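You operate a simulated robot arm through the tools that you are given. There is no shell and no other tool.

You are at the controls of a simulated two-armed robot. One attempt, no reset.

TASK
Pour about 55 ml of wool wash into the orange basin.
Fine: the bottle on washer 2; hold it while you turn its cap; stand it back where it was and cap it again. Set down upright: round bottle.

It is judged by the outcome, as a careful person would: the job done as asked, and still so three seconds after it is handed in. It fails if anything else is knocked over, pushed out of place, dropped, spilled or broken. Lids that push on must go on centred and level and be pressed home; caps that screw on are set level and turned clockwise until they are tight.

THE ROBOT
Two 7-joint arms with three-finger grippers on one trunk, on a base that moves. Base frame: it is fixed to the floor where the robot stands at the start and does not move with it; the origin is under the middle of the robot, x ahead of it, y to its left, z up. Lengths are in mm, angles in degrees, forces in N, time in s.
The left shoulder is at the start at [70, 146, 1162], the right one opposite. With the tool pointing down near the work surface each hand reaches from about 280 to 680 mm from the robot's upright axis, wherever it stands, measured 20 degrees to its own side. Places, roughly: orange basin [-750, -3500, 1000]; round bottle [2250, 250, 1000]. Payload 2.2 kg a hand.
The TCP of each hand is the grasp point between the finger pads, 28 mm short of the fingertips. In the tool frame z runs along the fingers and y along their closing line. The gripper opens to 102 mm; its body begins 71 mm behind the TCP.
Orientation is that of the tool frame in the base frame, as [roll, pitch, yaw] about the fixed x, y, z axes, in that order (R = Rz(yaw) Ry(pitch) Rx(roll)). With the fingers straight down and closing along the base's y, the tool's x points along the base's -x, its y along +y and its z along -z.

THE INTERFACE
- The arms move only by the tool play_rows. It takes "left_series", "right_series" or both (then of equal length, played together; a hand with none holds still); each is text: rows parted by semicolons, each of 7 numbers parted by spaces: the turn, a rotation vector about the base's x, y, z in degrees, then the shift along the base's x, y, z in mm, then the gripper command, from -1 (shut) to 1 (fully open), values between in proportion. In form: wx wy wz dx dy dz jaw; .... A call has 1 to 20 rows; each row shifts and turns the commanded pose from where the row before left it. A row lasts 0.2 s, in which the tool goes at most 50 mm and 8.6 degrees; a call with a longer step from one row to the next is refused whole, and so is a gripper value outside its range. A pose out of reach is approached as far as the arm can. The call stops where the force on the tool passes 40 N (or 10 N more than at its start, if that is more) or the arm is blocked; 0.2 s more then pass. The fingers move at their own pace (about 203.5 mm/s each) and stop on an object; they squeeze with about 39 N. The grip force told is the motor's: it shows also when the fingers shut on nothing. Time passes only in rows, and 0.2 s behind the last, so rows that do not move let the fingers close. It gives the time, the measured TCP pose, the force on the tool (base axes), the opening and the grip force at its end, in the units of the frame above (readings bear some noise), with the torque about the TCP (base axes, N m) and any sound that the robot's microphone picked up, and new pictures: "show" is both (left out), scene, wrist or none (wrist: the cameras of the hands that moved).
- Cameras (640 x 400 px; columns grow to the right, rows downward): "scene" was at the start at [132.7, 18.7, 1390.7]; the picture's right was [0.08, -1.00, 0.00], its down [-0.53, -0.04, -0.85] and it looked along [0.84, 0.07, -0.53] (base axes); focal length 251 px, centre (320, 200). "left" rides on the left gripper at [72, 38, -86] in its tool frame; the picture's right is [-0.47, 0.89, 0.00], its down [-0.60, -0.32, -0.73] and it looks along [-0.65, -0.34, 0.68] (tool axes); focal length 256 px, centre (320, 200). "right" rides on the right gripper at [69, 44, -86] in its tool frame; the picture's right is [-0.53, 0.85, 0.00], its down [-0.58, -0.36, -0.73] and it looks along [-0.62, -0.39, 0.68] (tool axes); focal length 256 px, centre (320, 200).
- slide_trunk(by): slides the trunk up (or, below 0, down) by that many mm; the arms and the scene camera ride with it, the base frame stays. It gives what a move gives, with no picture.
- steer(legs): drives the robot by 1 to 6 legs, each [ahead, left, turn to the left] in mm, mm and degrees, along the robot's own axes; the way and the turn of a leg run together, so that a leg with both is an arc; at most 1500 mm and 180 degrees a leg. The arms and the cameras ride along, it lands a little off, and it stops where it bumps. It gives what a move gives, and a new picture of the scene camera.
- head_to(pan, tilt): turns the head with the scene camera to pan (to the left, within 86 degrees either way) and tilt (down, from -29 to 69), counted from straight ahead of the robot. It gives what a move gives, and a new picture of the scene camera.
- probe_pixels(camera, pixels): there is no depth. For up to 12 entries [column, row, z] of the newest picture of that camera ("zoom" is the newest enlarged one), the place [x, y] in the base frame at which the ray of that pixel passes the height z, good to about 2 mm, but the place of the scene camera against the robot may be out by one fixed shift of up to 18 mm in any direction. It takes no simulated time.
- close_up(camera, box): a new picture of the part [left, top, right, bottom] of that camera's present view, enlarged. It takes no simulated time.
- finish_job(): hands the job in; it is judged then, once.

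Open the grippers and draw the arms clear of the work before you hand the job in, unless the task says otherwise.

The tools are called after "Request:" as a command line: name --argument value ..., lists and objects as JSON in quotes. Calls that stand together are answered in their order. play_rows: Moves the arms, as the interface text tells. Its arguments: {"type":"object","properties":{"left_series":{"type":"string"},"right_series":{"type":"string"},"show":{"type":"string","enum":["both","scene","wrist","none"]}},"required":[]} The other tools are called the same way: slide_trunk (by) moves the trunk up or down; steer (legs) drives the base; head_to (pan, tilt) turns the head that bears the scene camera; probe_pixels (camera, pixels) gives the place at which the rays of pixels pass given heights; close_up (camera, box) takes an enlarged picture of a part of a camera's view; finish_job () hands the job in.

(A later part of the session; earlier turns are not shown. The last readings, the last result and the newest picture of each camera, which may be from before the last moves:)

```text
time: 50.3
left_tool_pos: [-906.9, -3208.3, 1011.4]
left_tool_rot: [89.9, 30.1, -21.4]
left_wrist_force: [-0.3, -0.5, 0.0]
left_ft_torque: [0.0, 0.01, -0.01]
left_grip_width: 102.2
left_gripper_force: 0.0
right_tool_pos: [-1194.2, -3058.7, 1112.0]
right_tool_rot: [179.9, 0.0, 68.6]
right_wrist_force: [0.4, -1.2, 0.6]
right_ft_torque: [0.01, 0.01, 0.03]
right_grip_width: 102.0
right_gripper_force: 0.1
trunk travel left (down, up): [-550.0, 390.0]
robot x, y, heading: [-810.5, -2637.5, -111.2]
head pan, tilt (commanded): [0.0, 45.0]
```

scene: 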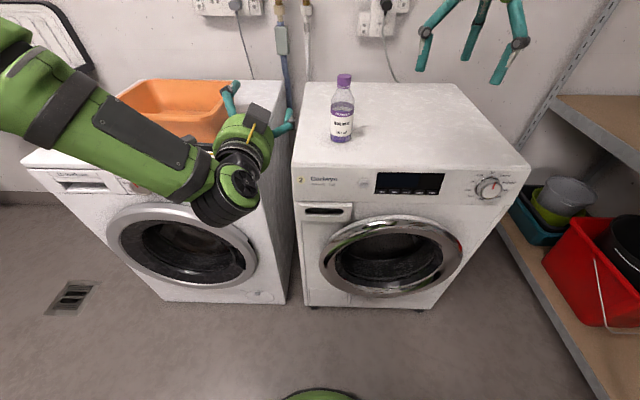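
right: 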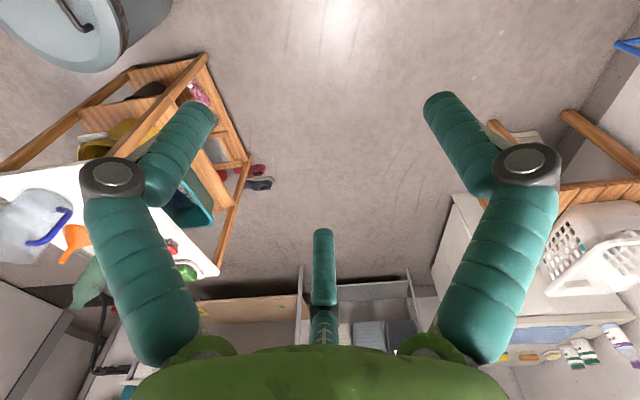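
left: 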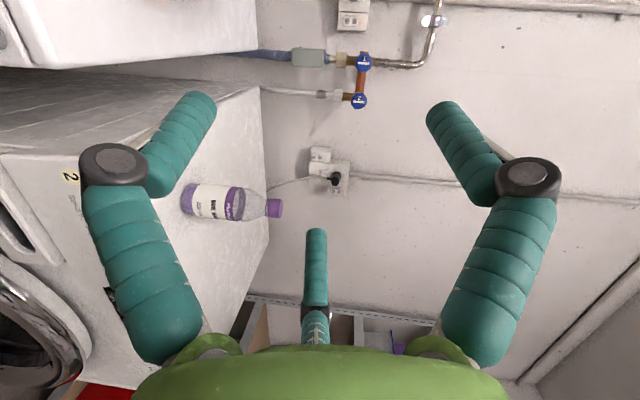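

The trunk is lower now and the tool holds level at z≈1011. I zoom in on the left hand to check how fingers and camera are arranged.

Request:
close_up --camera "scene" --box '[176, 70, 336, 170]'

Request:
close_up --camera "left" --box '[0, 0, 640, 400]'

```text
4.00 times, centred on (256, 120) of scene
```

zoom: 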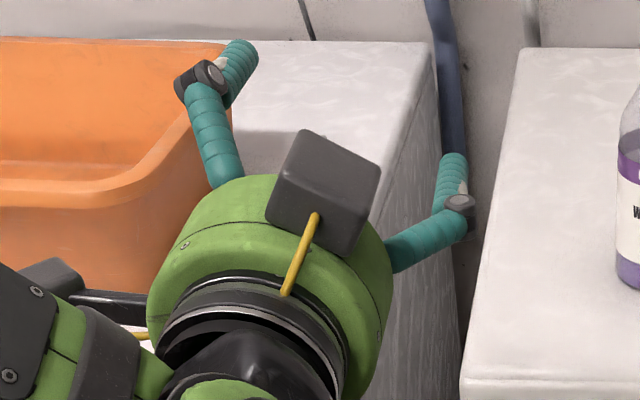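

```text
1.00 times, centred on (320, 200) of left (not enlarged: the box is as wide or as high as the picture)
```

zoom: 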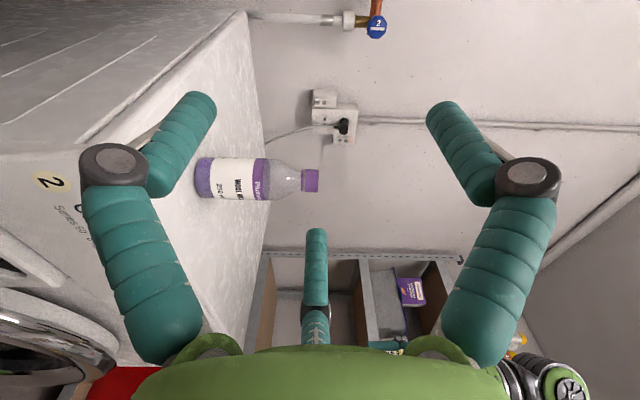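

The camera bracket is at the left side and level, single finger on the right, pair on the left as intended. Now I drive 170 mm ahead so the bottle comes within reach (washer front stays ~430 mm from the axis).

Request:
steer --legs '[[170, 0, 0]]'

```text
time: 51.7
left_tool_pos: [-969.6, -3359.2, 1012.7]
left_tool_rot: [89.8, 30.1, -21.6]
left_wrist_force: [-0.7, 0.3, 0.6]
left_ft_torque: [-0.01, 0.0, -0.02]
left_grip_width: 101.9
left_gripper_force: 0.0
right_tool_pos: [-1255.6, -3210.3, 1111.3]
right_tool_rot: [180.0, 0.1, 68.7]
right_wrist_force: [0.8, 0.1, 0.0]
right_ft_torque: [-0.02, 0.01, 0.02]
right_grip_width: 101.8
right_gripper_force: 0.1
trunk travel left (down, up): [-550.0, 390.0]
robot x, y, heading: [-870.3, -2791.4, -111.4]
head pan, tilt (commanded): [0.0, 45.0]
```

scene: 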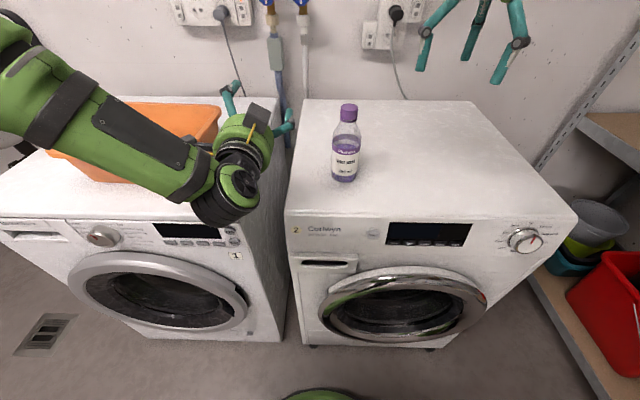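

I look through the right wrist camera to locate the bottle precisely.

Request:
close_up --camera "right" --box '[0, 0, 640, 400]'

Request:
close_up --camera "left" --box '[0, 0, 640, 400]'

```text
1.00 times, centred on (320, 200) of right (not enlarged: the box is as wide or as high as the picture)
```

zoom: 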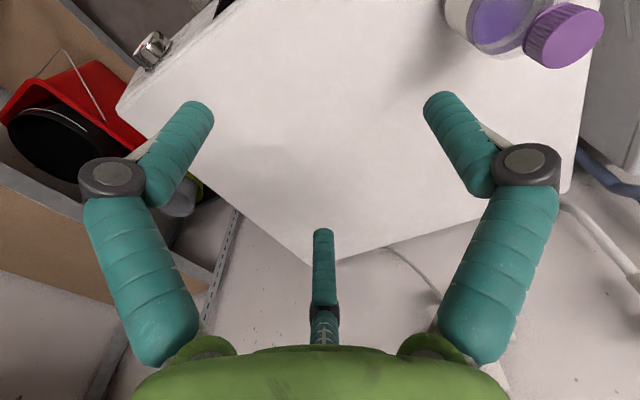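

```text
1.00 times, centred on (320, 200) of left (not enlarged: the box is as wide or as high as the picture)
```

zoom: 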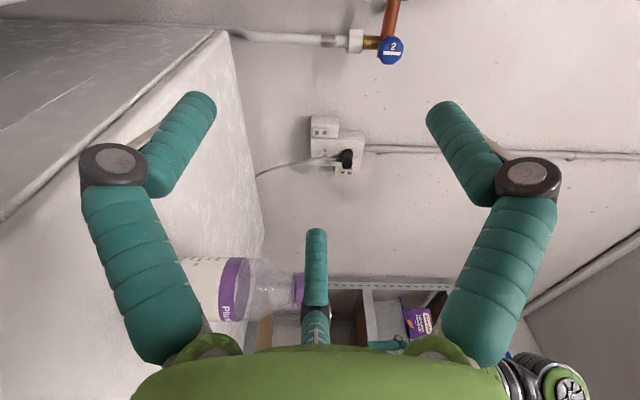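

I zoom on the cap in the right camera to find its top face centre.

Request:
close_up --camera "right" --box '[480, 0, 640, 100]'

Request:
play_rows --right_series "0 0 0 20 -8 0 1; 0 0 0 20 -8 0 1; 0 0 0 20 -8 0 1; 0 0 0 0 0 0 1" --show "wrist"

```text
4.00 times, centred on (560, 50) of right
```

zoom: 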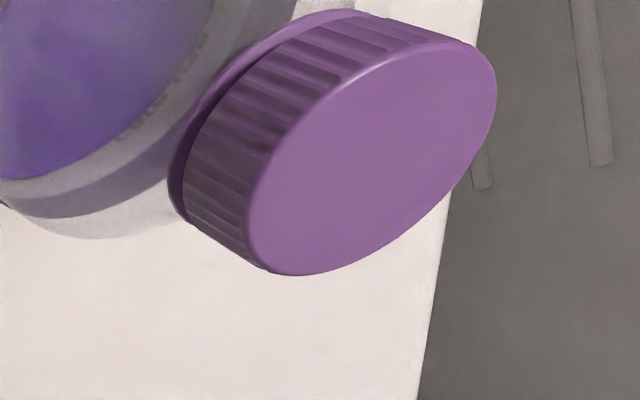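

```text
time: 52.7
left_tool_pos: [-970.3, -3359.0, 1013.1]
left_tool_rot: [90.0, 30.1, -21.5]
left_wrist_force: [0.3, 0.6, 0.0]
left_ft_torque: [0.02, 0.0, -0.04]
left_grip_width: 101.6
left_gripper_force: 0.1
right_tool_pos: [-1197.4, -3234.2, 1113.1]
right_tool_rot: [179.9, 0.0, 68.6]
right_wrist_force: [-0.2, 0.3, -0.5]
right_ft_torque: [-0.01, 0.03, 0.0]
right_grip_width: 102.2
right_gripper_force: 0.1
trunk travel left (down, up): [-550.0, 390.0]
robot x, y, heading: [-872.0, -2790.4, -111.5]
head pan, tilt (commanded): [0.0, 45.0]
```

right: 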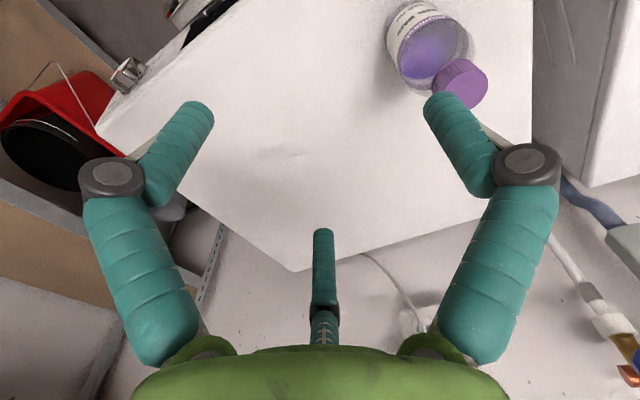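

I zoom at the cap in this second view to triangulate with the first.

Request:
close_up --camera "right" --box '[380, 0, 540, 100]'

Request:
probe_pixels --camera "right" --pixels '[[463, 84, 1015], [463, 84, 1010], [463, 84, 1020], [400, 10, 850]]'

```text
4.00 times, centred on (460, 50) of right
```

zoom: 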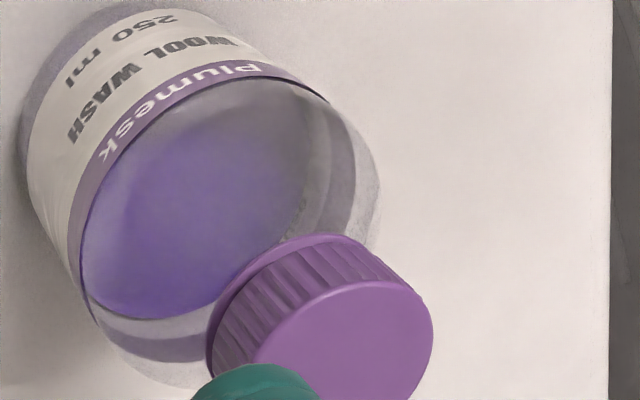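

```text
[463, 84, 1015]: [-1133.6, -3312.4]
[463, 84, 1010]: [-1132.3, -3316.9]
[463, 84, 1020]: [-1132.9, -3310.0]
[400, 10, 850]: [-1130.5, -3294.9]
```

The cap is partly hidden by a finger. I move the right hand left (tips at z≈1085, well above the cap at ~1015) so that the bottle sits in the open middle of the view.

Request:
play_rows --right_series "0 0 0 35 -10.3 0 1; 0 0 0 35 -10.3 0 1; 0 0 0 35 -10.3 0 1; 0 0 0 0 0 0 1" --show "wrist"

Request:
close_up --camera "right" --box '[240, 40, 400, 140]'

```text
time: 53.7
left_tool_pos: [-971.0, -3360.2, 1012.1]
left_tool_rot: [90.0, 30.0, -21.7]
left_wrist_force: [-0.6, 0.0, -0.6]
left_ft_torque: [0.03, 0.01, -0.01]
left_grip_width: 102.1
left_gripper_force: 0.0
right_tool_pos: [-1094.2, -3261.9, 1113.1]
right_tool_rot: [179.9, 0.1, 68.7]
right_wrist_force: [-0.1, 0.1, -0.6]
right_ft_torque: [-0.01, -0.02, 0.0]
right_grip_width: 101.8
right_gripper_force: 0.1
trunk travel left (down, up): [-550.0, 390.0]
robot x, y, heading: [-869.4, -2789.1, -111.7]
head pan, tilt (commanded): [0.0, 45.0]
```

right: 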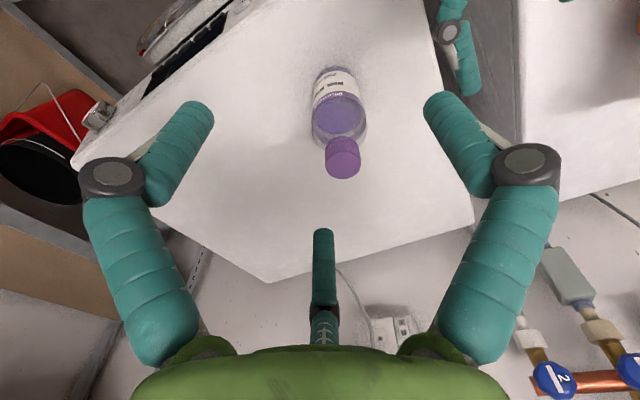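

```text
4.00 times, centred on (320, 90) of right
```

zoom: 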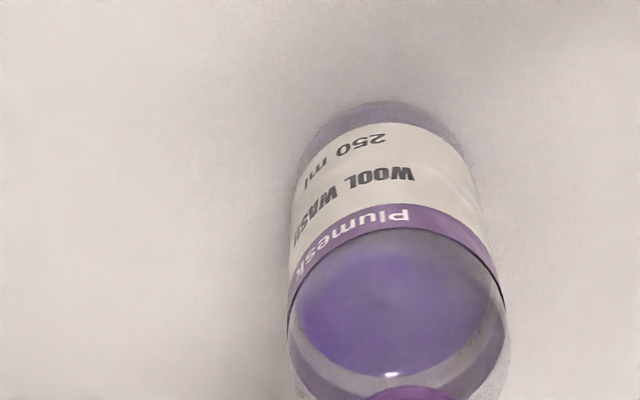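

Clear view. I zoom on the cap at (343,160) and probe its top centre and the base.

Request:
close_up --camera "right" --box '[280, 110, 408, 190]'

Request:
probe_pixels --camera "right" --pixels '[[343, 165, 1015], [343, 165, 1005], [343, 165, 1020], [331, 66, 850], [340, 120, 943]]'

```text
5.00 times, centred on (344, 150) of right
```

zoom: 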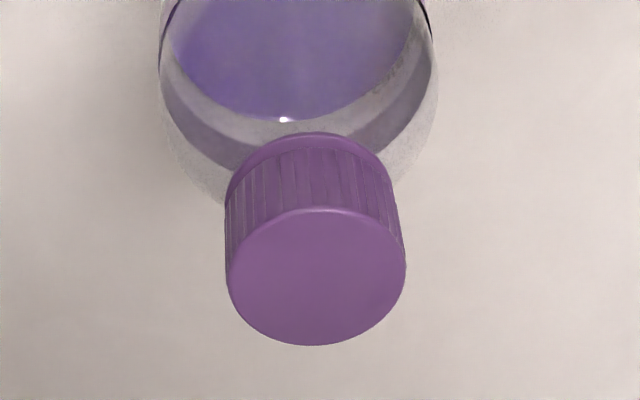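

```text
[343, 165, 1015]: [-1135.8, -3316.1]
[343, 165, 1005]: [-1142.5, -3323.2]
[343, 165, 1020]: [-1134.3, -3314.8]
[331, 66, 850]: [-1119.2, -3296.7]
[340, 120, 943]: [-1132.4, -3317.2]
```

Triangulating the cap top gives axis ≈(-1135.5,-3317), top z≈1015.5, cap Ø≈32. I move the right hand above the cap at safe height and begin turning it clockwise (−) to find the wrist range before gripping.

Request:
play_rows --right_series "0 0 0 -20.5 -27.5 0 1; 0 0 0 -20.8 -27.6 0 1; 0 0 -8.5 0 0 0 1; 0 0 -8.5 0 0 0 1; 0 0 -8.5 0 0 0 1; 0 0 -8.5 0 0 0 1; 0 0 -8.5 0 0 0 1; 0 0 -8.5 0 0 0 1; 0 0 -8.5 0 0 0 1; 0 0 -8.5 0 0 0 1; 0 0 -8.5 0 0 0 1; 0 0 -8.5 0 0 0 1; 0 0 -8.5 0 0 0 1; 0 0 -8.5 0 0 0 1" --show "both"

```text
time: 56.7
left_tool_pos: [-968.6, -3359.5, 1012.0]
left_tool_rot: [90.0, 30.1, -21.6]
left_wrist_force: [0.0, 0.4, -0.7]
left_ft_torque: [-0.03, 0.03, 0.0]
left_grip_width: 102.0
left_gripper_force: 0.1
right_tool_pos: [-1090.6, -3262.6, 1112.9]
right_tool_rot: [179.9, 0.1, -33.6]
right_wrist_force: [-0.3, -0.3, 0.3]
right_ft_torque: [-0.01, 0.0, 0.0]
right_grip_width: 102.3
right_gripper_force: 0.2
right hand out of reach, approached as far as the arm can: row 1, 2
trunk travel left (down, up): [-550.0, 390.0]
robot x, y, heading: [-874.6, -2792.5, -111.5]
head pan, tilt (commanded): [0.0, 45.0]
```

scene: 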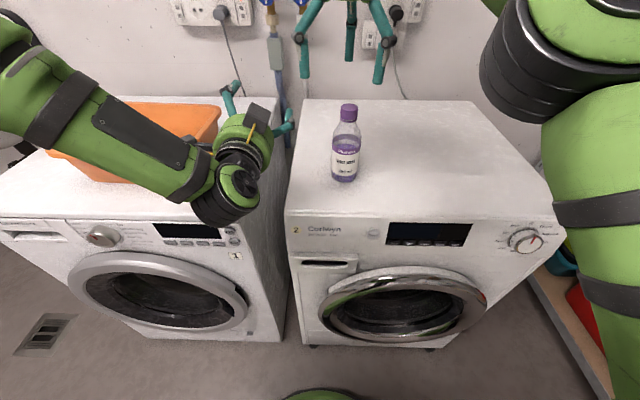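
right: 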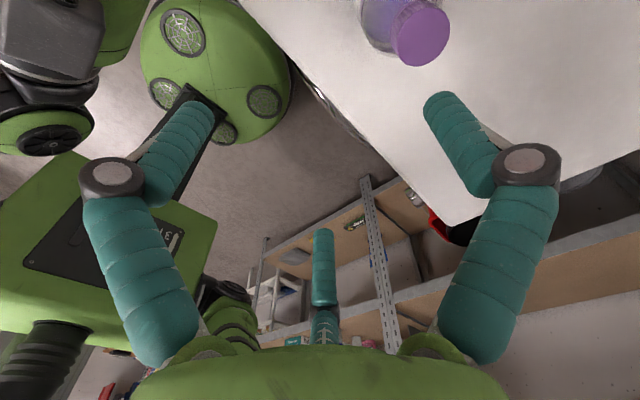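

The right hand couldn't reach F≈584 at that height. I draw the left hand back 60 mm (testing its reach nearer the body), undo nothing else, then drive the base 70 mm closer.

Request:
play_rows --left_series "0 0 0 7.3 18.6 0 1; 0 0 0 7.3 18.6 0 1; 0 0 0 7.3 18.6 0 1; 0 0 0 0 0 0 1" --show "none"

Request:
steer --legs '[[70, 0, 0]]'

```text
time: 57.7
left_tool_pos: [-947.8, -3303.7, 1012.9]
left_tool_rot: [90.1, 30.1, -21.7]
left_wrist_force: [-0.2, 0.7, 0.1]
left_ft_torque: [0.02, 0.0, 0.0]
left_grip_width: 101.7
left_gripper_force: 0.0
right_tool_pos: [-1089.6, -3263.2, 1112.9]
right_tool_rot: [-180.0, 0.1, -33.4]
right_wrist_force: [-0.1, 0.1, 0.7]
right_ft_torque: [0.0, 0.01, 0.02]
right_grip_width: 101.7
right_gripper_force: 0.2
trunk travel left (down, up): [-550.0, 390.0]
robot x, y, heading: [-868.2, -2789.4, -111.6]
head pan, tilt (commanded): [0.0, 45.0]
```

```text
time: 58.8
left_tool_pos: [-975.1, -3369.1, 1012.4]
left_tool_rot: [89.9, 30.1, -21.6]
left_wrist_force: [-0.5, 0.2, -0.9]
left_ft_torque: [0.0, -0.02, 0.0]
left_grip_width: 102.4
left_gripper_force: 0.1
right_tool_pos: [-1117.2, -3328.1, 1112.2]
right_tool_rot: [-180.0, 0.1, -33.4]
right_wrist_force: [-0.3, 0.4, 0.1]
right_ft_torque: [0.02, -0.04, 0.03]
right_grip_width: 101.6
right_gripper_force: 0.0
trunk travel left (down, up): [-550.0, 390.0]
robot x, y, heading: [-897.7, -2856.7, -111.5]
head pan, tilt (commanded): [0.0, 45.0]
```

scene: 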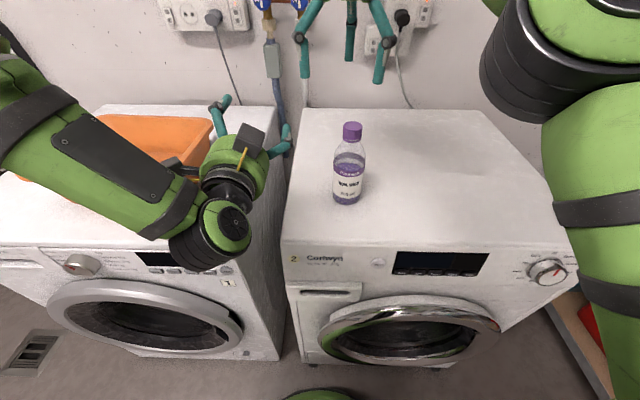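

Now the right TCP is near the bottle axis (delta ≈(-18,+11)). I continue testing the clockwise wrist range while moving over the cap at safe height.

Request:
play_rows --right_series "0 0 -8.5 -9.2 5.5 0 1; 0 0 -8.5 -9.1 5.6 0 1; 0 0 -8.5 0 0 0 1; 0 0 -8.5 0 0 0 1; 0 0 -8.5 0 0 0 1; 0 0 -8.5 0 0 0 1; 0 0 -8.5 0 0 0 1; 0 0 -8.5 0 0 0 1; 0 0 0 0 0 0 1" --show "wrist"

```text
time: 60.8
left_tool_pos: [-973.9, -3369.8, 1012.4]
left_tool_rot: [90.0, 30.1, -21.6]
left_wrist_force: [0.1, 0.1, 0.0]
left_ft_torque: [-0.02, 0.0, -0.03]
left_grip_width: 102.1
left_gripper_force: 0.0
right_tool_pos: [-1136.8, -3316.4, 1112.1]
right_tool_rot: [180.0, 0.0, -101.5]
right_wrist_force: [-0.7, -0.7, -0.2]
right_ft_torque: [-0.03, 0.0, 0.0]
right_grip_width: 102.2
right_gripper_force: 0.1
trunk travel left (down, up): [-550.0, 390.0]
robot x, y, heading: [-897.0, -2855.8, -111.4]
head pan, tilt (commanded): [0.0, 45.0]
```

right: 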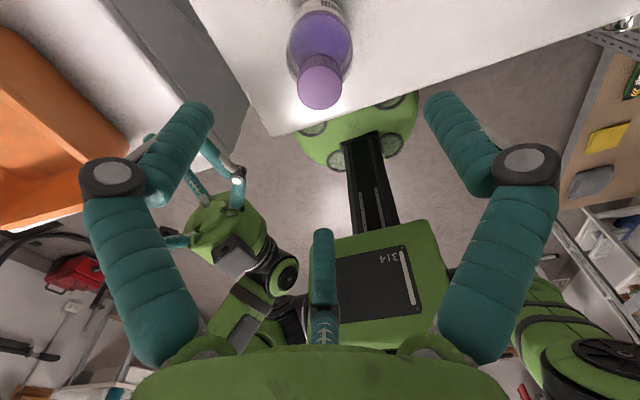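

170° clockwise was reachable. The cap now shows centred at about (320,88); I probe it from this opposite direction as another position check.

Request:
close_up --camera "right" --box '[256, 30, 384, 110]'

Request:
probe_pixels --camera "right" --pixels '[[320, 88, 1015], [320, 88, 1010], [320, 88, 1020]]'

```text
5.00 times, centred on (320, 70) of right
```

zoom: 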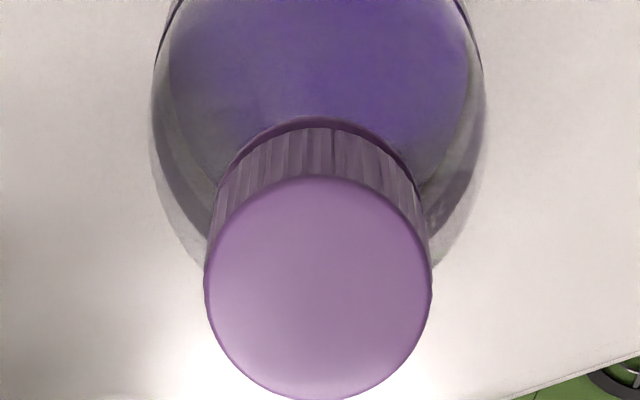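

```text
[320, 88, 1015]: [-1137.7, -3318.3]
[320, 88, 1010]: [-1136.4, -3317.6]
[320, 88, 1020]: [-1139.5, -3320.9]
```

The axis reads ≈(-1137,-3318), matching. I descend to TCP z≈1020 (tips at ≈992, just above the shoulder) with fingers at ~66 mm, then check.

Request:
play_rows --right_series "0 0 0 0 -0.5 -23 0.3; 0 0 0 0 -0.5 -23 0.3; 0 0 0 0 0 -23 0.3; 0 0 0 0 0 -22 0.3; 0 0 0 0 0 0 0.3" --show "both"

```text
time: 62.0
left_tool_pos: [-973.2, -3368.4, 1012.4]
left_tool_rot: [89.9, 30.1, -21.5]
left_wrist_force: [-1.4, 0.9, -0.1]
left_ft_torque: [0.01, 0.0, -0.03]
left_grip_width: 101.8
left_gripper_force: 0.0
right_tool_pos: [-1133.8, -3316.9, 1023.1]
right_tool_rot: [-180.0, 0.0, -101.4]
right_wrist_force: [0.1, 0.6, 0.4]
right_ft_torque: [0.0, 0.02, 0.0]
right_grip_width: 66.3
right_gripper_force: 0.0
trunk travel left (down, up): [-550.0, 390.0]
robot x, y, heading: [-893.0, -2851.7, -111.3]
head pan, tilt (commanded): [0.0, 45.0]
```

scene: 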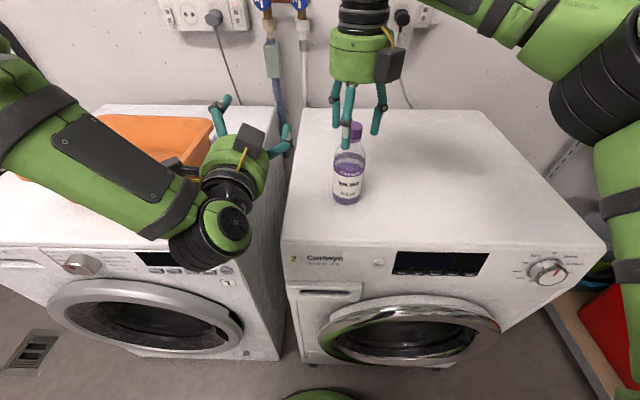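
right: 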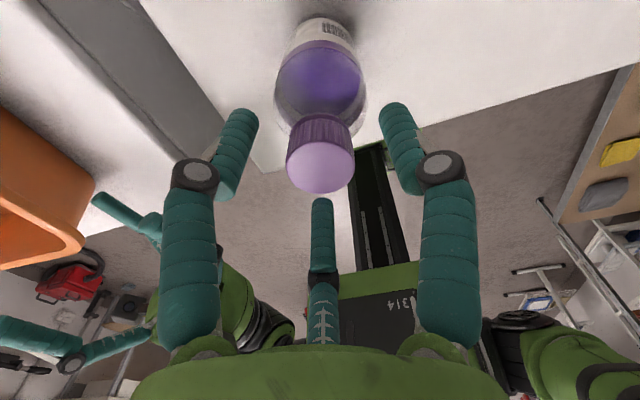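

The cap sits between the fingers at (320,165). I probe its centre once more at this closer range before closing.

Request:
close_up --camera "right" --box '[240, 90, 400, 210]'

Request:
probe_pixels --camera "right" --pixels '[[320, 168, 1015], [320, 168, 1012], [320, 168, 1018]]'

```text
3.33 times, centred on (320, 150) of right
```

zoom: 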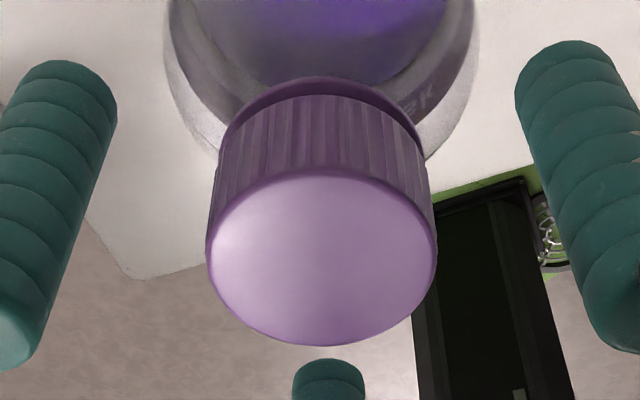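

```text
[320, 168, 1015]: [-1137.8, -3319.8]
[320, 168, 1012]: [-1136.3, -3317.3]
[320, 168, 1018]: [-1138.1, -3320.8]
```

Cap centre within ~2 mm of the TCP. I go down 3 mm, shift 1 mm, and close the right fingers on the cap.

Request:
play_rows --right_series "0 0 0 -0.7 -1 -3 0.3; 0 0 0 0 0 0 -0.2; 0 0 0 0 0 0 -0.6; 0 0 0 0 0 0 -1; 0 0 0 0 0 0 -1; 0 0 0 0 0 0 -1" --show "both"

```text
time: 63.4
left_tool_pos: [-974.9, -3368.6, 1012.2]
left_tool_rot: [90.0, 30.1, -21.6]
left_wrist_force: [1.0, 0.2, -0.6]
left_ft_torque: [-0.01, -0.03, 0.0]
left_grip_width: 102.2
left_gripper_force: 0.1
right_tool_pos: [-1134.3, -3318.9, 1020.4]
right_tool_rot: [180.0, 0.0, -101.4]
right_wrist_force: [0.1, -0.4, 1.0]
right_ft_torque: [0.01, 0.02, 0.01]
right_grip_width: 29.3
right_gripper_force: 39.3
trunk travel left (down, up): [-550.0, 390.0]
robot x, y, heading: [-896.1, -2855.8, -111.5]
head pan, tilt (commanded): [0.0, 45.0]
```

scene: 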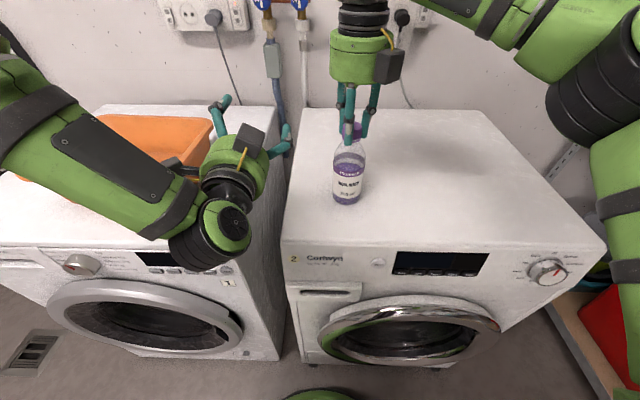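
right: 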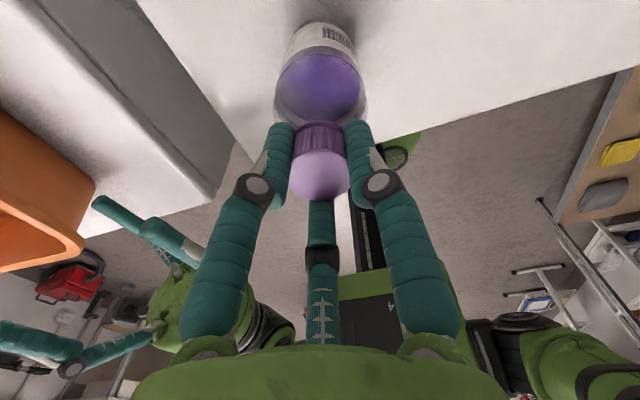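

The cap is gripped (29.3 mm, 39 N). I lift gently 12 mm first and check the load and that bottle comes along.

Request:
play_rows --right_series "0 0 0 0 0 4 -1; 0 0 0 0 0 4 -1; 0 0 0 0 0 4 -1; 0 0 0 0 0 0 -1" --show "both"

```text
time: 64.4
left_tool_pos: [-973.5, -3370.0, 1012.1]
left_tool_rot: [90.1, 30.1, -21.6]
left_wrist_force: [0.4, -0.2, 1.7]
left_ft_torque: [0.0, 0.02, -0.02]
left_grip_width: 101.7
left_gripper_force: 0.1
right_tool_pos: [-1135.3, -3319.7, 1030.1]
right_tool_rot: [180.0, 0.2, -101.4]
right_wrist_force: [-0.4, -0.9, -2.2]
right_ft_torque: [0.03, 0.02, -0.01]
right_grip_width: 29.1
right_gripper_force: 39.4
trunk travel left (down, up): [-550.0, 390.0]
robot x, y, heading: [-893.7, -2853.0, -111.3]
head pan, tilt (commanded): [0.0, 45.0]
```

scene: 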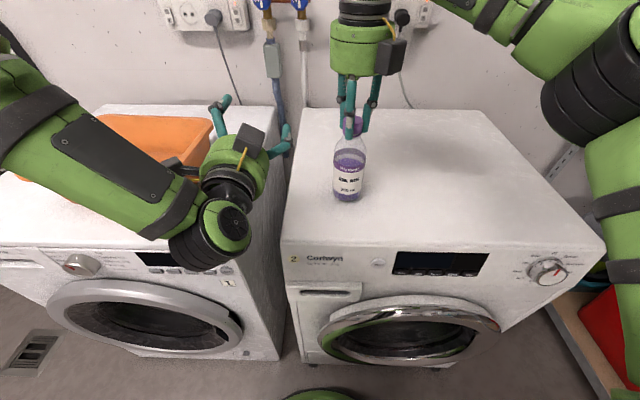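
right: 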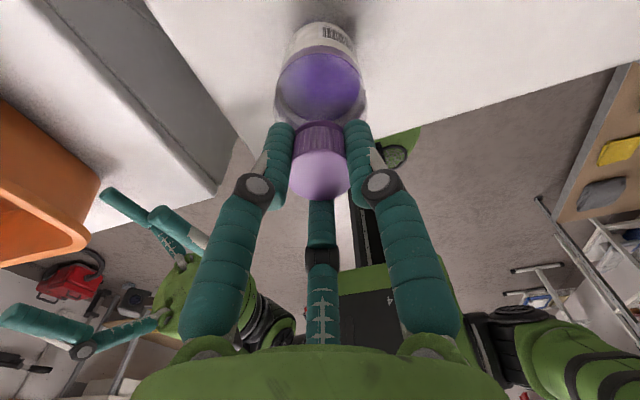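

The bottle hangs on the cap (≈2.2–2.8 N). I lift it another 68 mm, then yaw the left tool 35° to the right and move it to a pre-grasp spot 100 mm behind the bottle along that direction.

Request:
play_rows --right_series "0 0 0 0 0 17 -1; 0 0 0 0 0 17 -1; 0 0 0 0 0 17 -1; 0 0 0 0 0 17 -1; 0 0 0 0 0 0 -1" --show "none"

Request:
play_rows --left_series "0 0 -7 -14.2 19 -6 1; 0 0 -7 -14.2 19 -6 1; 0 0 -7 -14.2 19 -6 1; 0 0 -7 -14.2 19 -6 1; 0 0 -7 -14.2 19 -6 1; 0 0 0 0 0 0 1" --show "both"

```text
time: 65.6
left_tool_pos: [-973.5, -3369.8, 1012.0]
left_tool_rot: [90.0, 30.1, -21.6]
left_wrist_force: [0.0, -0.5, -0.6]
left_ft_torque: [0.01, 0.01, 0.03]
left_grip_width: 102.2
left_gripper_force: 0.0
right_tool_pos: [-1134.6, -3318.7, 1098.7]
right_tool_rot: [-180.0, 0.2, -101.5]
right_wrist_force: [0.2, 0.2, -2.2]
right_ft_torque: [-0.03, -0.02, -0.02]
right_grip_width: 28.8
right_gripper_force: 39.3
trunk travel left (down, up): [-550.0, 390.0]
robot x, y, heading: [-897.7, -2856.0, -111.4]
head pan, tilt (commanded): [0.0, 45.0]
```

```text
time: 67.2
left_tool_pos: [-1067.5, -3277.6, 989.3]
left_tool_rot: [94.9, 34.4, -40.1]
left_wrist_force: [0.8, -0.9, 0.3]
left_ft_torque: [0.02, 0.02, 0.02]
left_grip_width: 102.1
left_gripper_force: 0.1
left hand out of reach, approached as far as the arm can: row 1, 2, 3, 4, 5
right_tool_pos: [-1134.1, -3319.0, 1097.4]
right_tool_rot: [-180.0, 0.1, -101.4]
right_wrist_force: [0.0, 0.1, -2.0]
right_ft_torque: [0.02, 0.02, -0.03]
right_grip_width: 28.8
right_gripper_force: 39.3
trunk travel left (down, up): [-550.0, 390.0]
robot x, y, heading: [-895.0, -2858.1, -111.5]
head pan, tilt (commanded): [0.0, 45.0]
stopped in row 6 (left hand): the arm was blocked; the commanded pose is now the measured one
```

scene: 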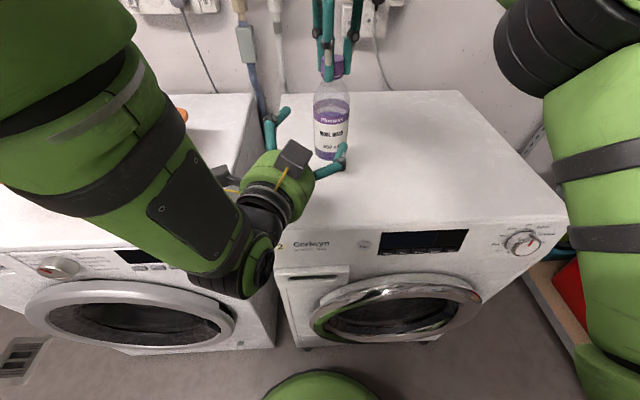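
left: 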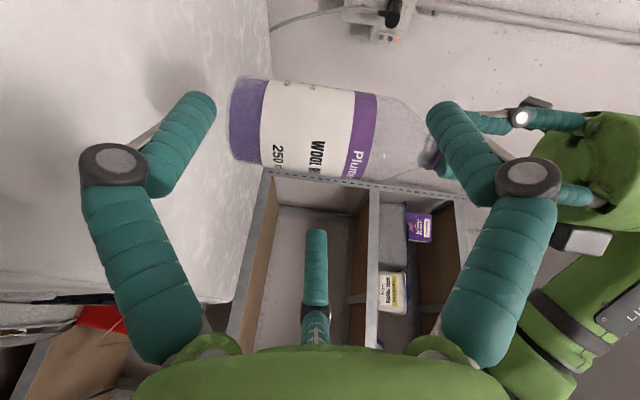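

The left arm was folded to its inner limit there (wrist too near the shoulder). Pointing the left tool sideways (to the right) puts its wrist in front of its shoulder instead. I back it off to the left and yaw it further.

Request:
play_rows --left_series "0 0 0 17.1 -11 2 1; 0 0 0 17.1 -11 2 1; 0 0 -8.4 17.1 -11 2 1; 0 0 -8.4 17.1 -11 2 1; 0 0 -8.4 17.1 -11 2 1; 0 0 -8.4 4 -10 2 1; 0 0 -8.4 -4 -10 2 1; 0 0 -8.4 0 0 0 1; 0 0 -8.4 0 0 0 1; 0 0 0 0 0 0 1" --show "both"

```text
time: 69.4
left_tool_pos: [-1082.8, -3260.2, 993.6]
left_tool_rot: [96.0, 34.3, -42.8]
left_wrist_force: [0.0, 0.5, -1.2]
left_ft_torque: [-0.01, 0.02, 0.01]
left_grip_width: 101.9
left_gripper_force: 0.1
left hand out of reach, approached as far as the arm can: row 1, 2, 3, 4, 5, 6, 7, 8, 9
right_tool_pos: [-1135.1, -3319.2, 1098.7]
right_tool_rot: [179.9, 0.1, -101.5]
right_wrist_force: [-0.4, -0.3, -2.5]
right_ft_torque: [0.01, -0.01, 0.05]
right_grip_width: 28.7
right_gripper_force: 39.3
trunk travel left (down, up): [-550.0, 390.0]
robot x, y, heading: [-896.1, -2860.7, -111.4]
head pan, tilt (commanded): [0.0, 45.0]
```

scene: 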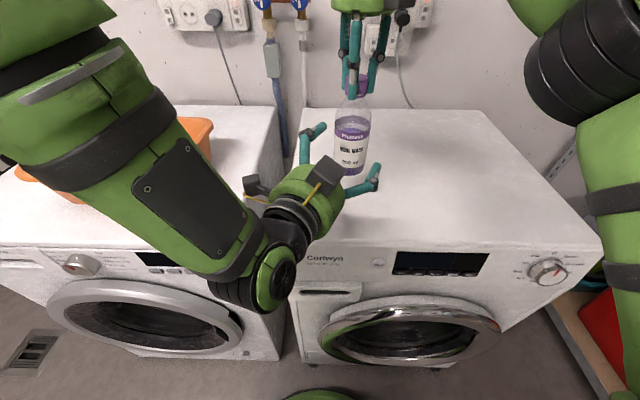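
left: 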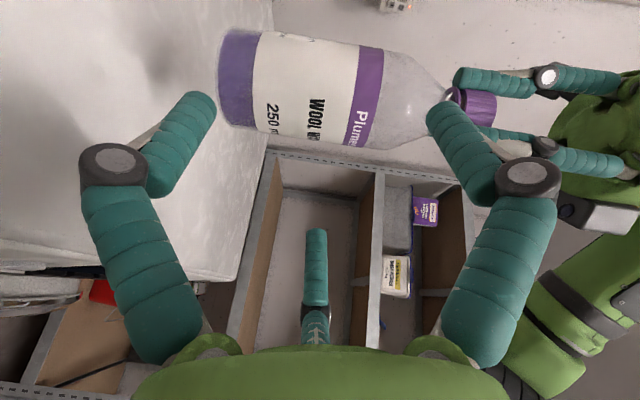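

The solver drifted at its limit. I retrace to the earlier good pose (yaw back +21°, shift (+109,-110,+18)).

Request:
play_rows --left_series "0 0 3.5 18.2 -18.3 3 1; 0 0 3.5 18.2 -18.3 3 1; 0 0 3.5 18.2 -18.3 3 1; 0 0 3.5 18.2 -18.3 3 1; 0 0 3.5 18.2 -18.3 3 1; 0 0 3.5 18.2 -18.3 3 1; 0 0 0 0 0 0 1" --show "scene"

```text
time: 71.0
left_tool_pos: [-974.5, -3369.5, 1013.3]
left_tool_rot: [95.9, 34.3, -21.8]
left_wrist_force: [-0.3, 0.3, 0.5]
left_ft_torque: [-0.02, 0.01, 0.01]
left_grip_width: 101.7
left_gripper_force: 0.0
left hand out of reach, approached as far as the arm can: row 2
right_tool_pos: [-1135.6, -3317.7, 1098.9]
right_tool_rot: [180.0, 0.0, -101.3]
right_wrist_force: [-0.1, -0.1, -2.2]
right_ft_torque: [-0.04, -0.01, -0.01]
right_grip_width: 28.7
right_gripper_force: 38.5
trunk travel left (down, up): [-550.0, 390.0]
robot x, y, heading: [-892.3, -2855.9, -111.5]
head pan, tilt (commanded): [0.0, 45.0]
```

scene: 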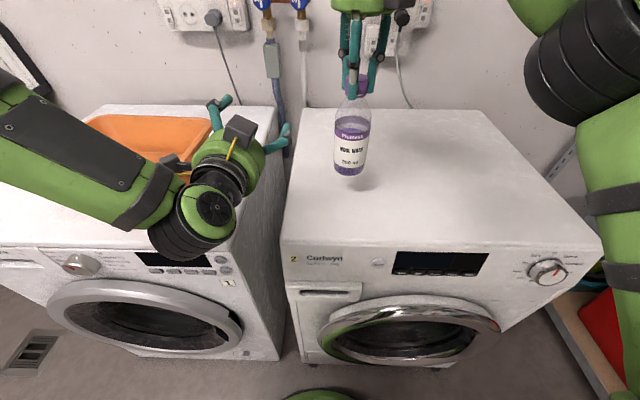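

Recovered. The forearm comes from the left, so pointing the hand right straightens the wrist. First I raise the trunk 80 mm (bottle held by the right hand goes with it) for clearance above the basin rim.

Request:
slide_trunk --by 80

Request:
play_rows --left_series "0 0 -8.4 0 0 0 1; 0 0 -8.4 0 0 0 1; 0 0 -8.4 0 0 0 1; 0 0 -8.4 0 0 0 1; 0 0 0 0 0 0 1" --show "scene"

```text
time: 72.1
left_tool_pos: [-975.5, -3368.9, 1092.9]
left_tool_rot: [96.0, 34.2, -22.0]
left_wrist_force: [0.6, -0.5, -0.5]
left_ft_torque: [0.01, -0.02, 0.0]
left_grip_width: 101.9
left_gripper_force: 0.0
right_tool_pos: [-1134.8, -3318.6, 1178.3]
right_tool_rot: [180.0, 0.1, -101.4]
right_wrist_force: [0.6, 0.3, -3.3]
right_ft_torque: [0.0, -0.02, 0.03]
right_grip_width: 29.1
right_gripper_force: 39.3
trunk travel left (down, up): [-630.0, 310.0]
robot x, y, heading: [-893.8, -2855.9, -111.4]
head pan, tilt (commanded): [0.0, 45.0]
```

```text
time: 73.3
left_tool_pos: [-995.2, -3353.0, 1092.4]
left_tool_rot: [98.3, 34.9, -28.0]
left_wrist_force: [-1.2, -0.3, 0.8]
left_ft_torque: [-0.01, 0.01, 0.03]
left_grip_width: 102.1
left_gripper_force: 0.1
left hand out of reach, approached as far as the arm can: row 1, 2, 3, 4
right_tool_pos: [-1136.0, -3318.5, 1177.2]
right_tool_rot: [-180.0, -0.1, -101.4]
right_wrist_force: [-0.2, 0.1, -2.7]
right_ft_torque: [0.0, -0.01, 0.02]
right_grip_width: 29.0
right_gripper_force: 38.9
trunk travel left (down, up): [-630.0, 310.0]
robot x, y, heading: [-896.4, -2854.8, -111.2]
head pan, tilt (commanded): [0.0, 45.0]
```

scene: 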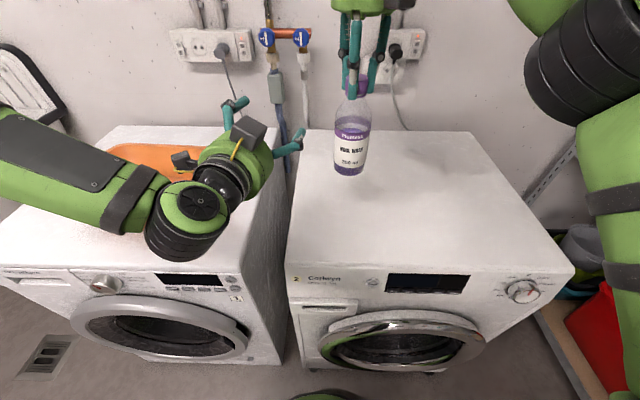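

Yawing further right is limited in this roll. Since the bottle hangs in free air I don't need the camera at the side; I roll the left hand back −60° to its natural roll (camera below) where the wrist has more freedom, and look at what is reachable.

Request:
play_rows --left_series "4.6 7.16 1.01 0 0 0 1; 4.6 7.16 1.01 0 0 0 1; 4.6 7.16 1.01 0 0 0 1; 4.6 7.16 1.01 0 0 0 1; 4.6 7.16 1.01 0 0 0 1; 4.6 7.16 1.01 0 0 0 1; 4.6 7.16 1.01 0 0 0 1; 0 0 0 0 0 0 1" --show "none"

Request:
play_rows --left_series "0 0 -8.4 0 0 0 1; 0 0 -8.4 0 0 0 1; 0 0 -8.4 0 0 0 1; 0 0 -8.4 0 0 0 1; 0 0 0 0 0 0 1" --show "scene"

```text
time: 75.1
left_tool_pos: [-995.6, -3354.2, 1090.5]
left_tool_rot: [-142.2, 81.4, 95.2]
left_wrist_force: [0.3, 0.6, -0.2]
left_ft_torque: [0.01, -0.03, -0.01]
left_grip_width: 102.2
left_gripper_force: 0.1
right_tool_pos: [-1135.4, -3318.8, 1178.2]
right_tool_rot: [180.0, 0.1, -101.4]
right_wrist_force: [-0.2, 0.4, -1.8]
right_ft_torque: [-0.02, 0.03, 0.02]
right_grip_width: 29.1
right_gripper_force: 39.0
trunk travel left (down, up): [-630.0, 310.0]
robot x, y, heading: [-895.5, -2856.8, -111.5]
head pan, tilt (commanded): [0.0, 45.0]
```

```text
time: 76.3
left_tool_pos: [-997.7, -3351.4, 1096.0]
left_tool_rot: [-142.1, 80.5, 67.4]
left_wrist_force: [0.5, -0.7, -0.5]
left_ft_torque: [0.03, 0.0, 0.0]
left_grip_width: 102.0
left_gripper_force: 0.1
left hand out of reach, approached as far as the arm can: row 1
right_tool_pos: [-1135.8, -3318.6, 1177.0]
right_tool_rot: [-180.0, 0.1, -101.4]
right_wrist_force: [0.0, 0.8, -1.5]
right_ft_torque: [-0.02, -0.03, -0.01]
right_grip_width: 28.9
right_gripper_force: 39.2
trunk travel left (down, up): [-630.0, 310.0]
robot x, y, heading: [-897.1, -2855.1, -111.2]
head pan, tilt (commanded): [0.0, 45.0]
```

scene: 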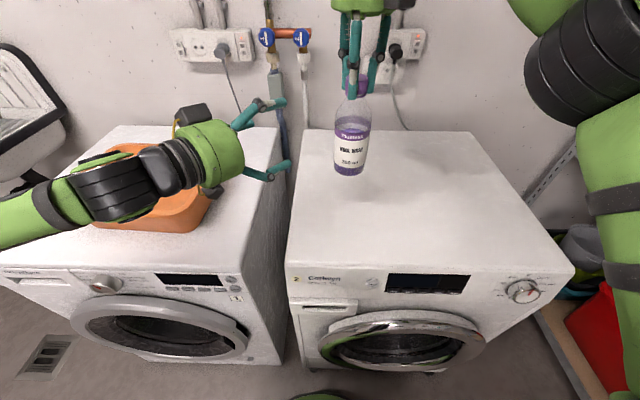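

In this roll the hand swings right freely (now ~40° right of forward). I continue the yaw by −40° more to point sideways at the bottle.

Request:
play_rows --left_series "0 0 -8 0 0 -3 1; 0 0 -8 0 0 -3 1; 0 0 -8 0 0 -3 1; 0 0 -8 0 0 -3 1; 0 0 -8 0 0 -3 1; 0 0 0 0 0 0 1" --show "both"

```text
time: 77.7
left_tool_pos: [-1015.4, -3342.6, 1083.3]
left_tool_rot: [-133.3, 81.2, 39.5]
left_wrist_force: [0.2, -0.2, 0.1]
left_ft_torque: [-0.01, -0.02, 0.01]
left_grip_width: 102.0
left_gripper_force: 0.2
left hand out of reach, approached as far as the arm can: row 3
right_tool_pos: [-1134.8, -3318.9, 1177.3]
right_tool_rot: [-180.0, 0.0, -101.3]
right_wrist_force: [-0.3, 0.8, -2.6]
right_ft_torque: [-0.01, -0.01, -0.01]
right_grip_width: 28.6
right_gripper_force: 39.4
trunk travel left (down, up): [-630.0, 310.0]
robot x, y, heading: [-898.1, -2857.9, -111.5]
head pan, tilt (commanded): [0.0, 45.0]
```

scene: 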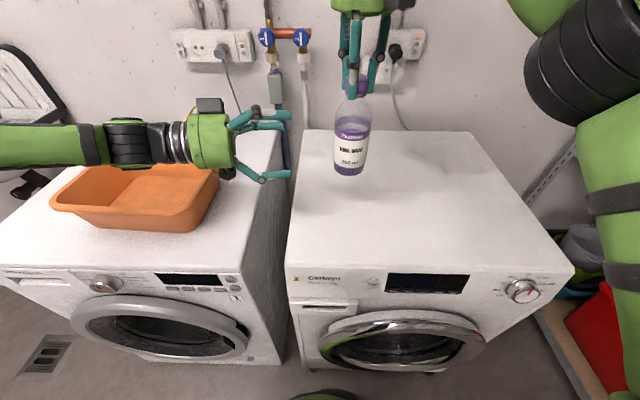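
left: 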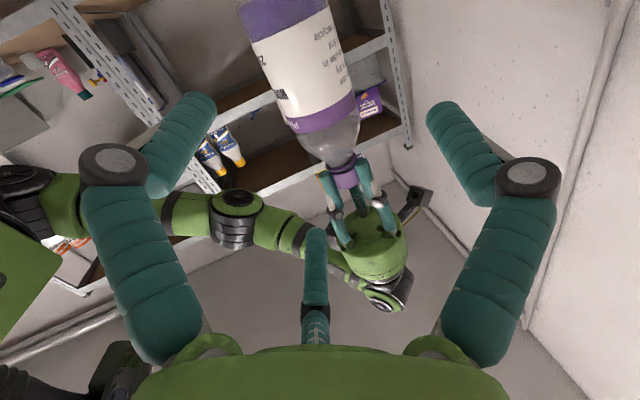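

The left hand now points ~76° right of forward, about 6° low and rolled ~6°. I correct those and move to the pre-grasp spot 110 mm from the bottle at mid-body height z≈1060.

Request:
play_rows --left_series "-1.83 2.25 0 -3.1 7.3 -7.7 1; -1.83 2.25 0 -3.1 7.3 -7.7 1; -1.83 2.25 0 -3.2 7.3 -7.6 1; 0 0 0 0 0 0 1" --show "both"

```text
time: 78.7
left_tool_pos: [-1024.3, -3322.5, 1060.1]
left_tool_rot: [-56.9, 89.9, 115.9]
left_wrist_force: [0.5, 0.1, 0.3]
left_ft_torque: [0.02, 0.0, -0.02]
left_grip_width: 102.0
left_gripper_force: 0.0
right_tool_pos: [-1135.1, -3317.9, 1178.1]
right_tool_rot: [180.0, -0.1, -101.4]
right_wrist_force: [-0.4, -1.1, -2.6]
right_ft_torque: [0.03, 0.0, 0.0]
right_grip_width: 28.7
right_gripper_force: 38.8
trunk travel left (down, up): [-630.0, 310.0]
robot x, y, heading: [-896.0, -2859.5, -111.6]
head pan, tilt (commanded): [0.0, 45.0]
```

scene: 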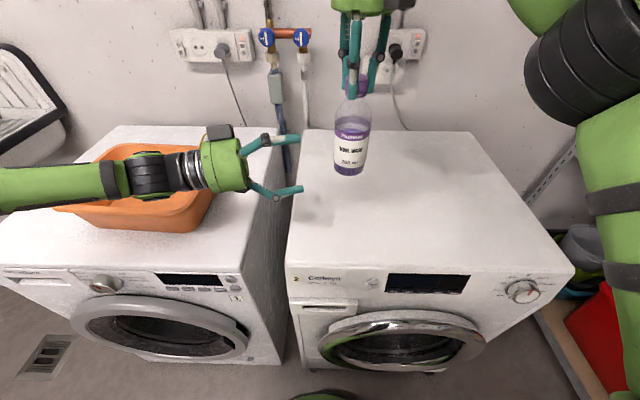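
left: 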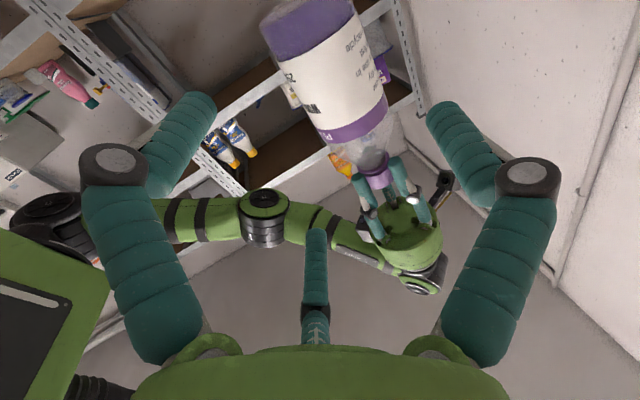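

The left tool is level, pointing at the bottle from 110 mm. I check the lateral alignment using the left camera before advancing.

Request:
close_up --camera "left" --box '[240, 0, 432, 200]'

Request:
probe_pixels --camera "left" --pixels '[[347, 143, 1102], [359, 151, 1102], [375, 179, 1150], [330, 90, 1060]]'

```text
2.00 times, centred on (336, 100) of left
```

zoom: 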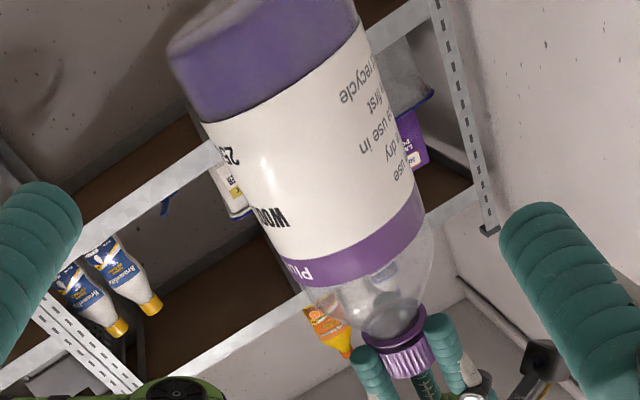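

```text
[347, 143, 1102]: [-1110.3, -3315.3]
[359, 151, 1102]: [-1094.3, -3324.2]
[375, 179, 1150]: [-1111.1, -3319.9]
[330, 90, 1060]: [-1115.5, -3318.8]
```

Lateral alignment is within ~1–2 mm. I advance in two stages along the tool axis toward the bottle, first 66 mm.

Request:
play_rows --left_series "0 0 0 -21.9 3.1 0 1; 0 0 0 -21.9 3.1 0 1; 0 0 0 -21.9 3.1 0 1; 0 0 0 0 0 0 1" --show "both"

```text
time: 79.7
left_tool_pos: [-1091.8, -3315.1, 1060.3]
left_tool_rot: [-74.0, 89.7, 98.9]
left_wrist_force: [-0.9, -0.1, -0.5]
left_ft_torque: [-0.01, 0.0, 0.02]
left_grip_width: 102.2
left_gripper_force: 0.0
right_tool_pos: [-1135.2, -3319.3, 1178.7]
right_tool_rot: [179.9, 0.1, -101.3]
right_wrist_force: [-0.4, 0.3, -1.4]
right_ft_torque: [0.02, 0.01, 0.03]
right_grip_width: 28.6
right_gripper_force: 38.6
trunk travel left (down, up): [-630.0, 310.0]
robot x, y, heading: [-895.7, -2855.6, -111.4]
head pan, tilt (commanded): [0.0, 45.0]
```

scene: 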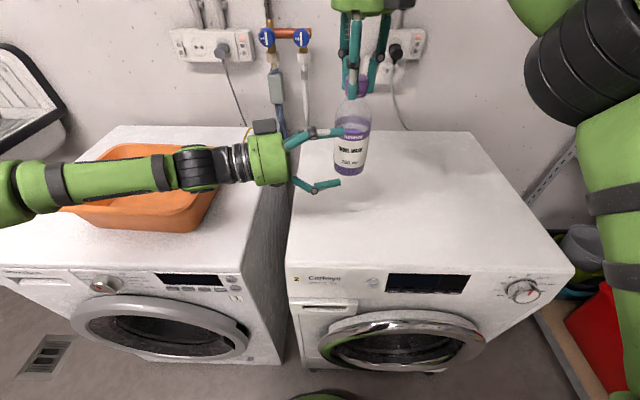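
left: 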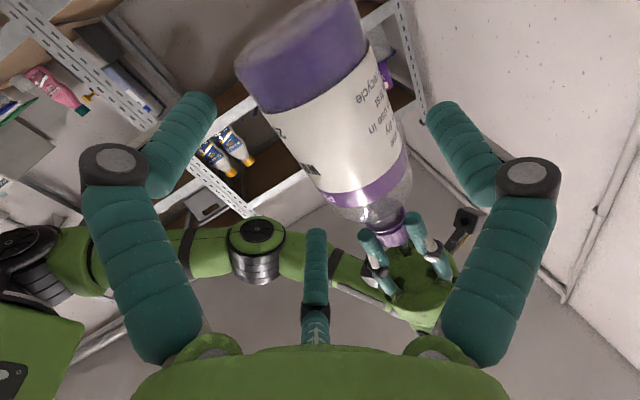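

I check the bottle against the three fingers with a zoom of the scene view before the last 43 mm.

Request:
close_up --camera "scene" --box '[272, 80, 400, 200]'

Request:
close_up --camera "left" --box '[220, 0, 440, 250]'

```text
3.33 times, centred on (336, 140) of scene
```

zoom: 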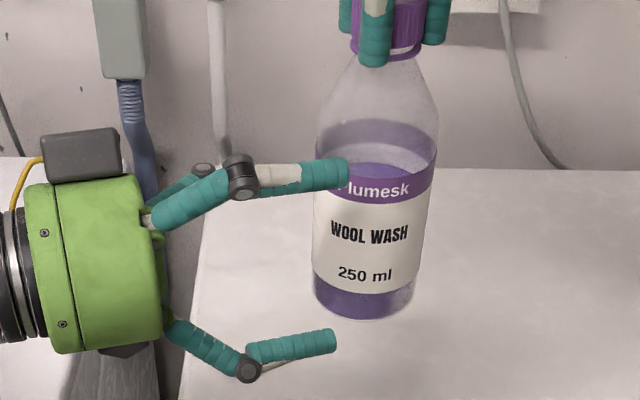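

```text
1.60 times, centred on (330, 125) of left
```

zoom: 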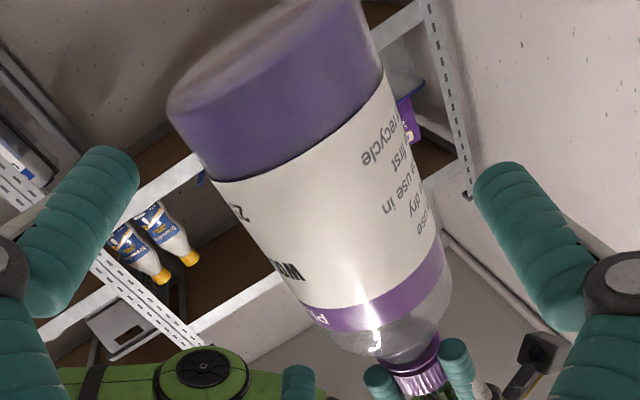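

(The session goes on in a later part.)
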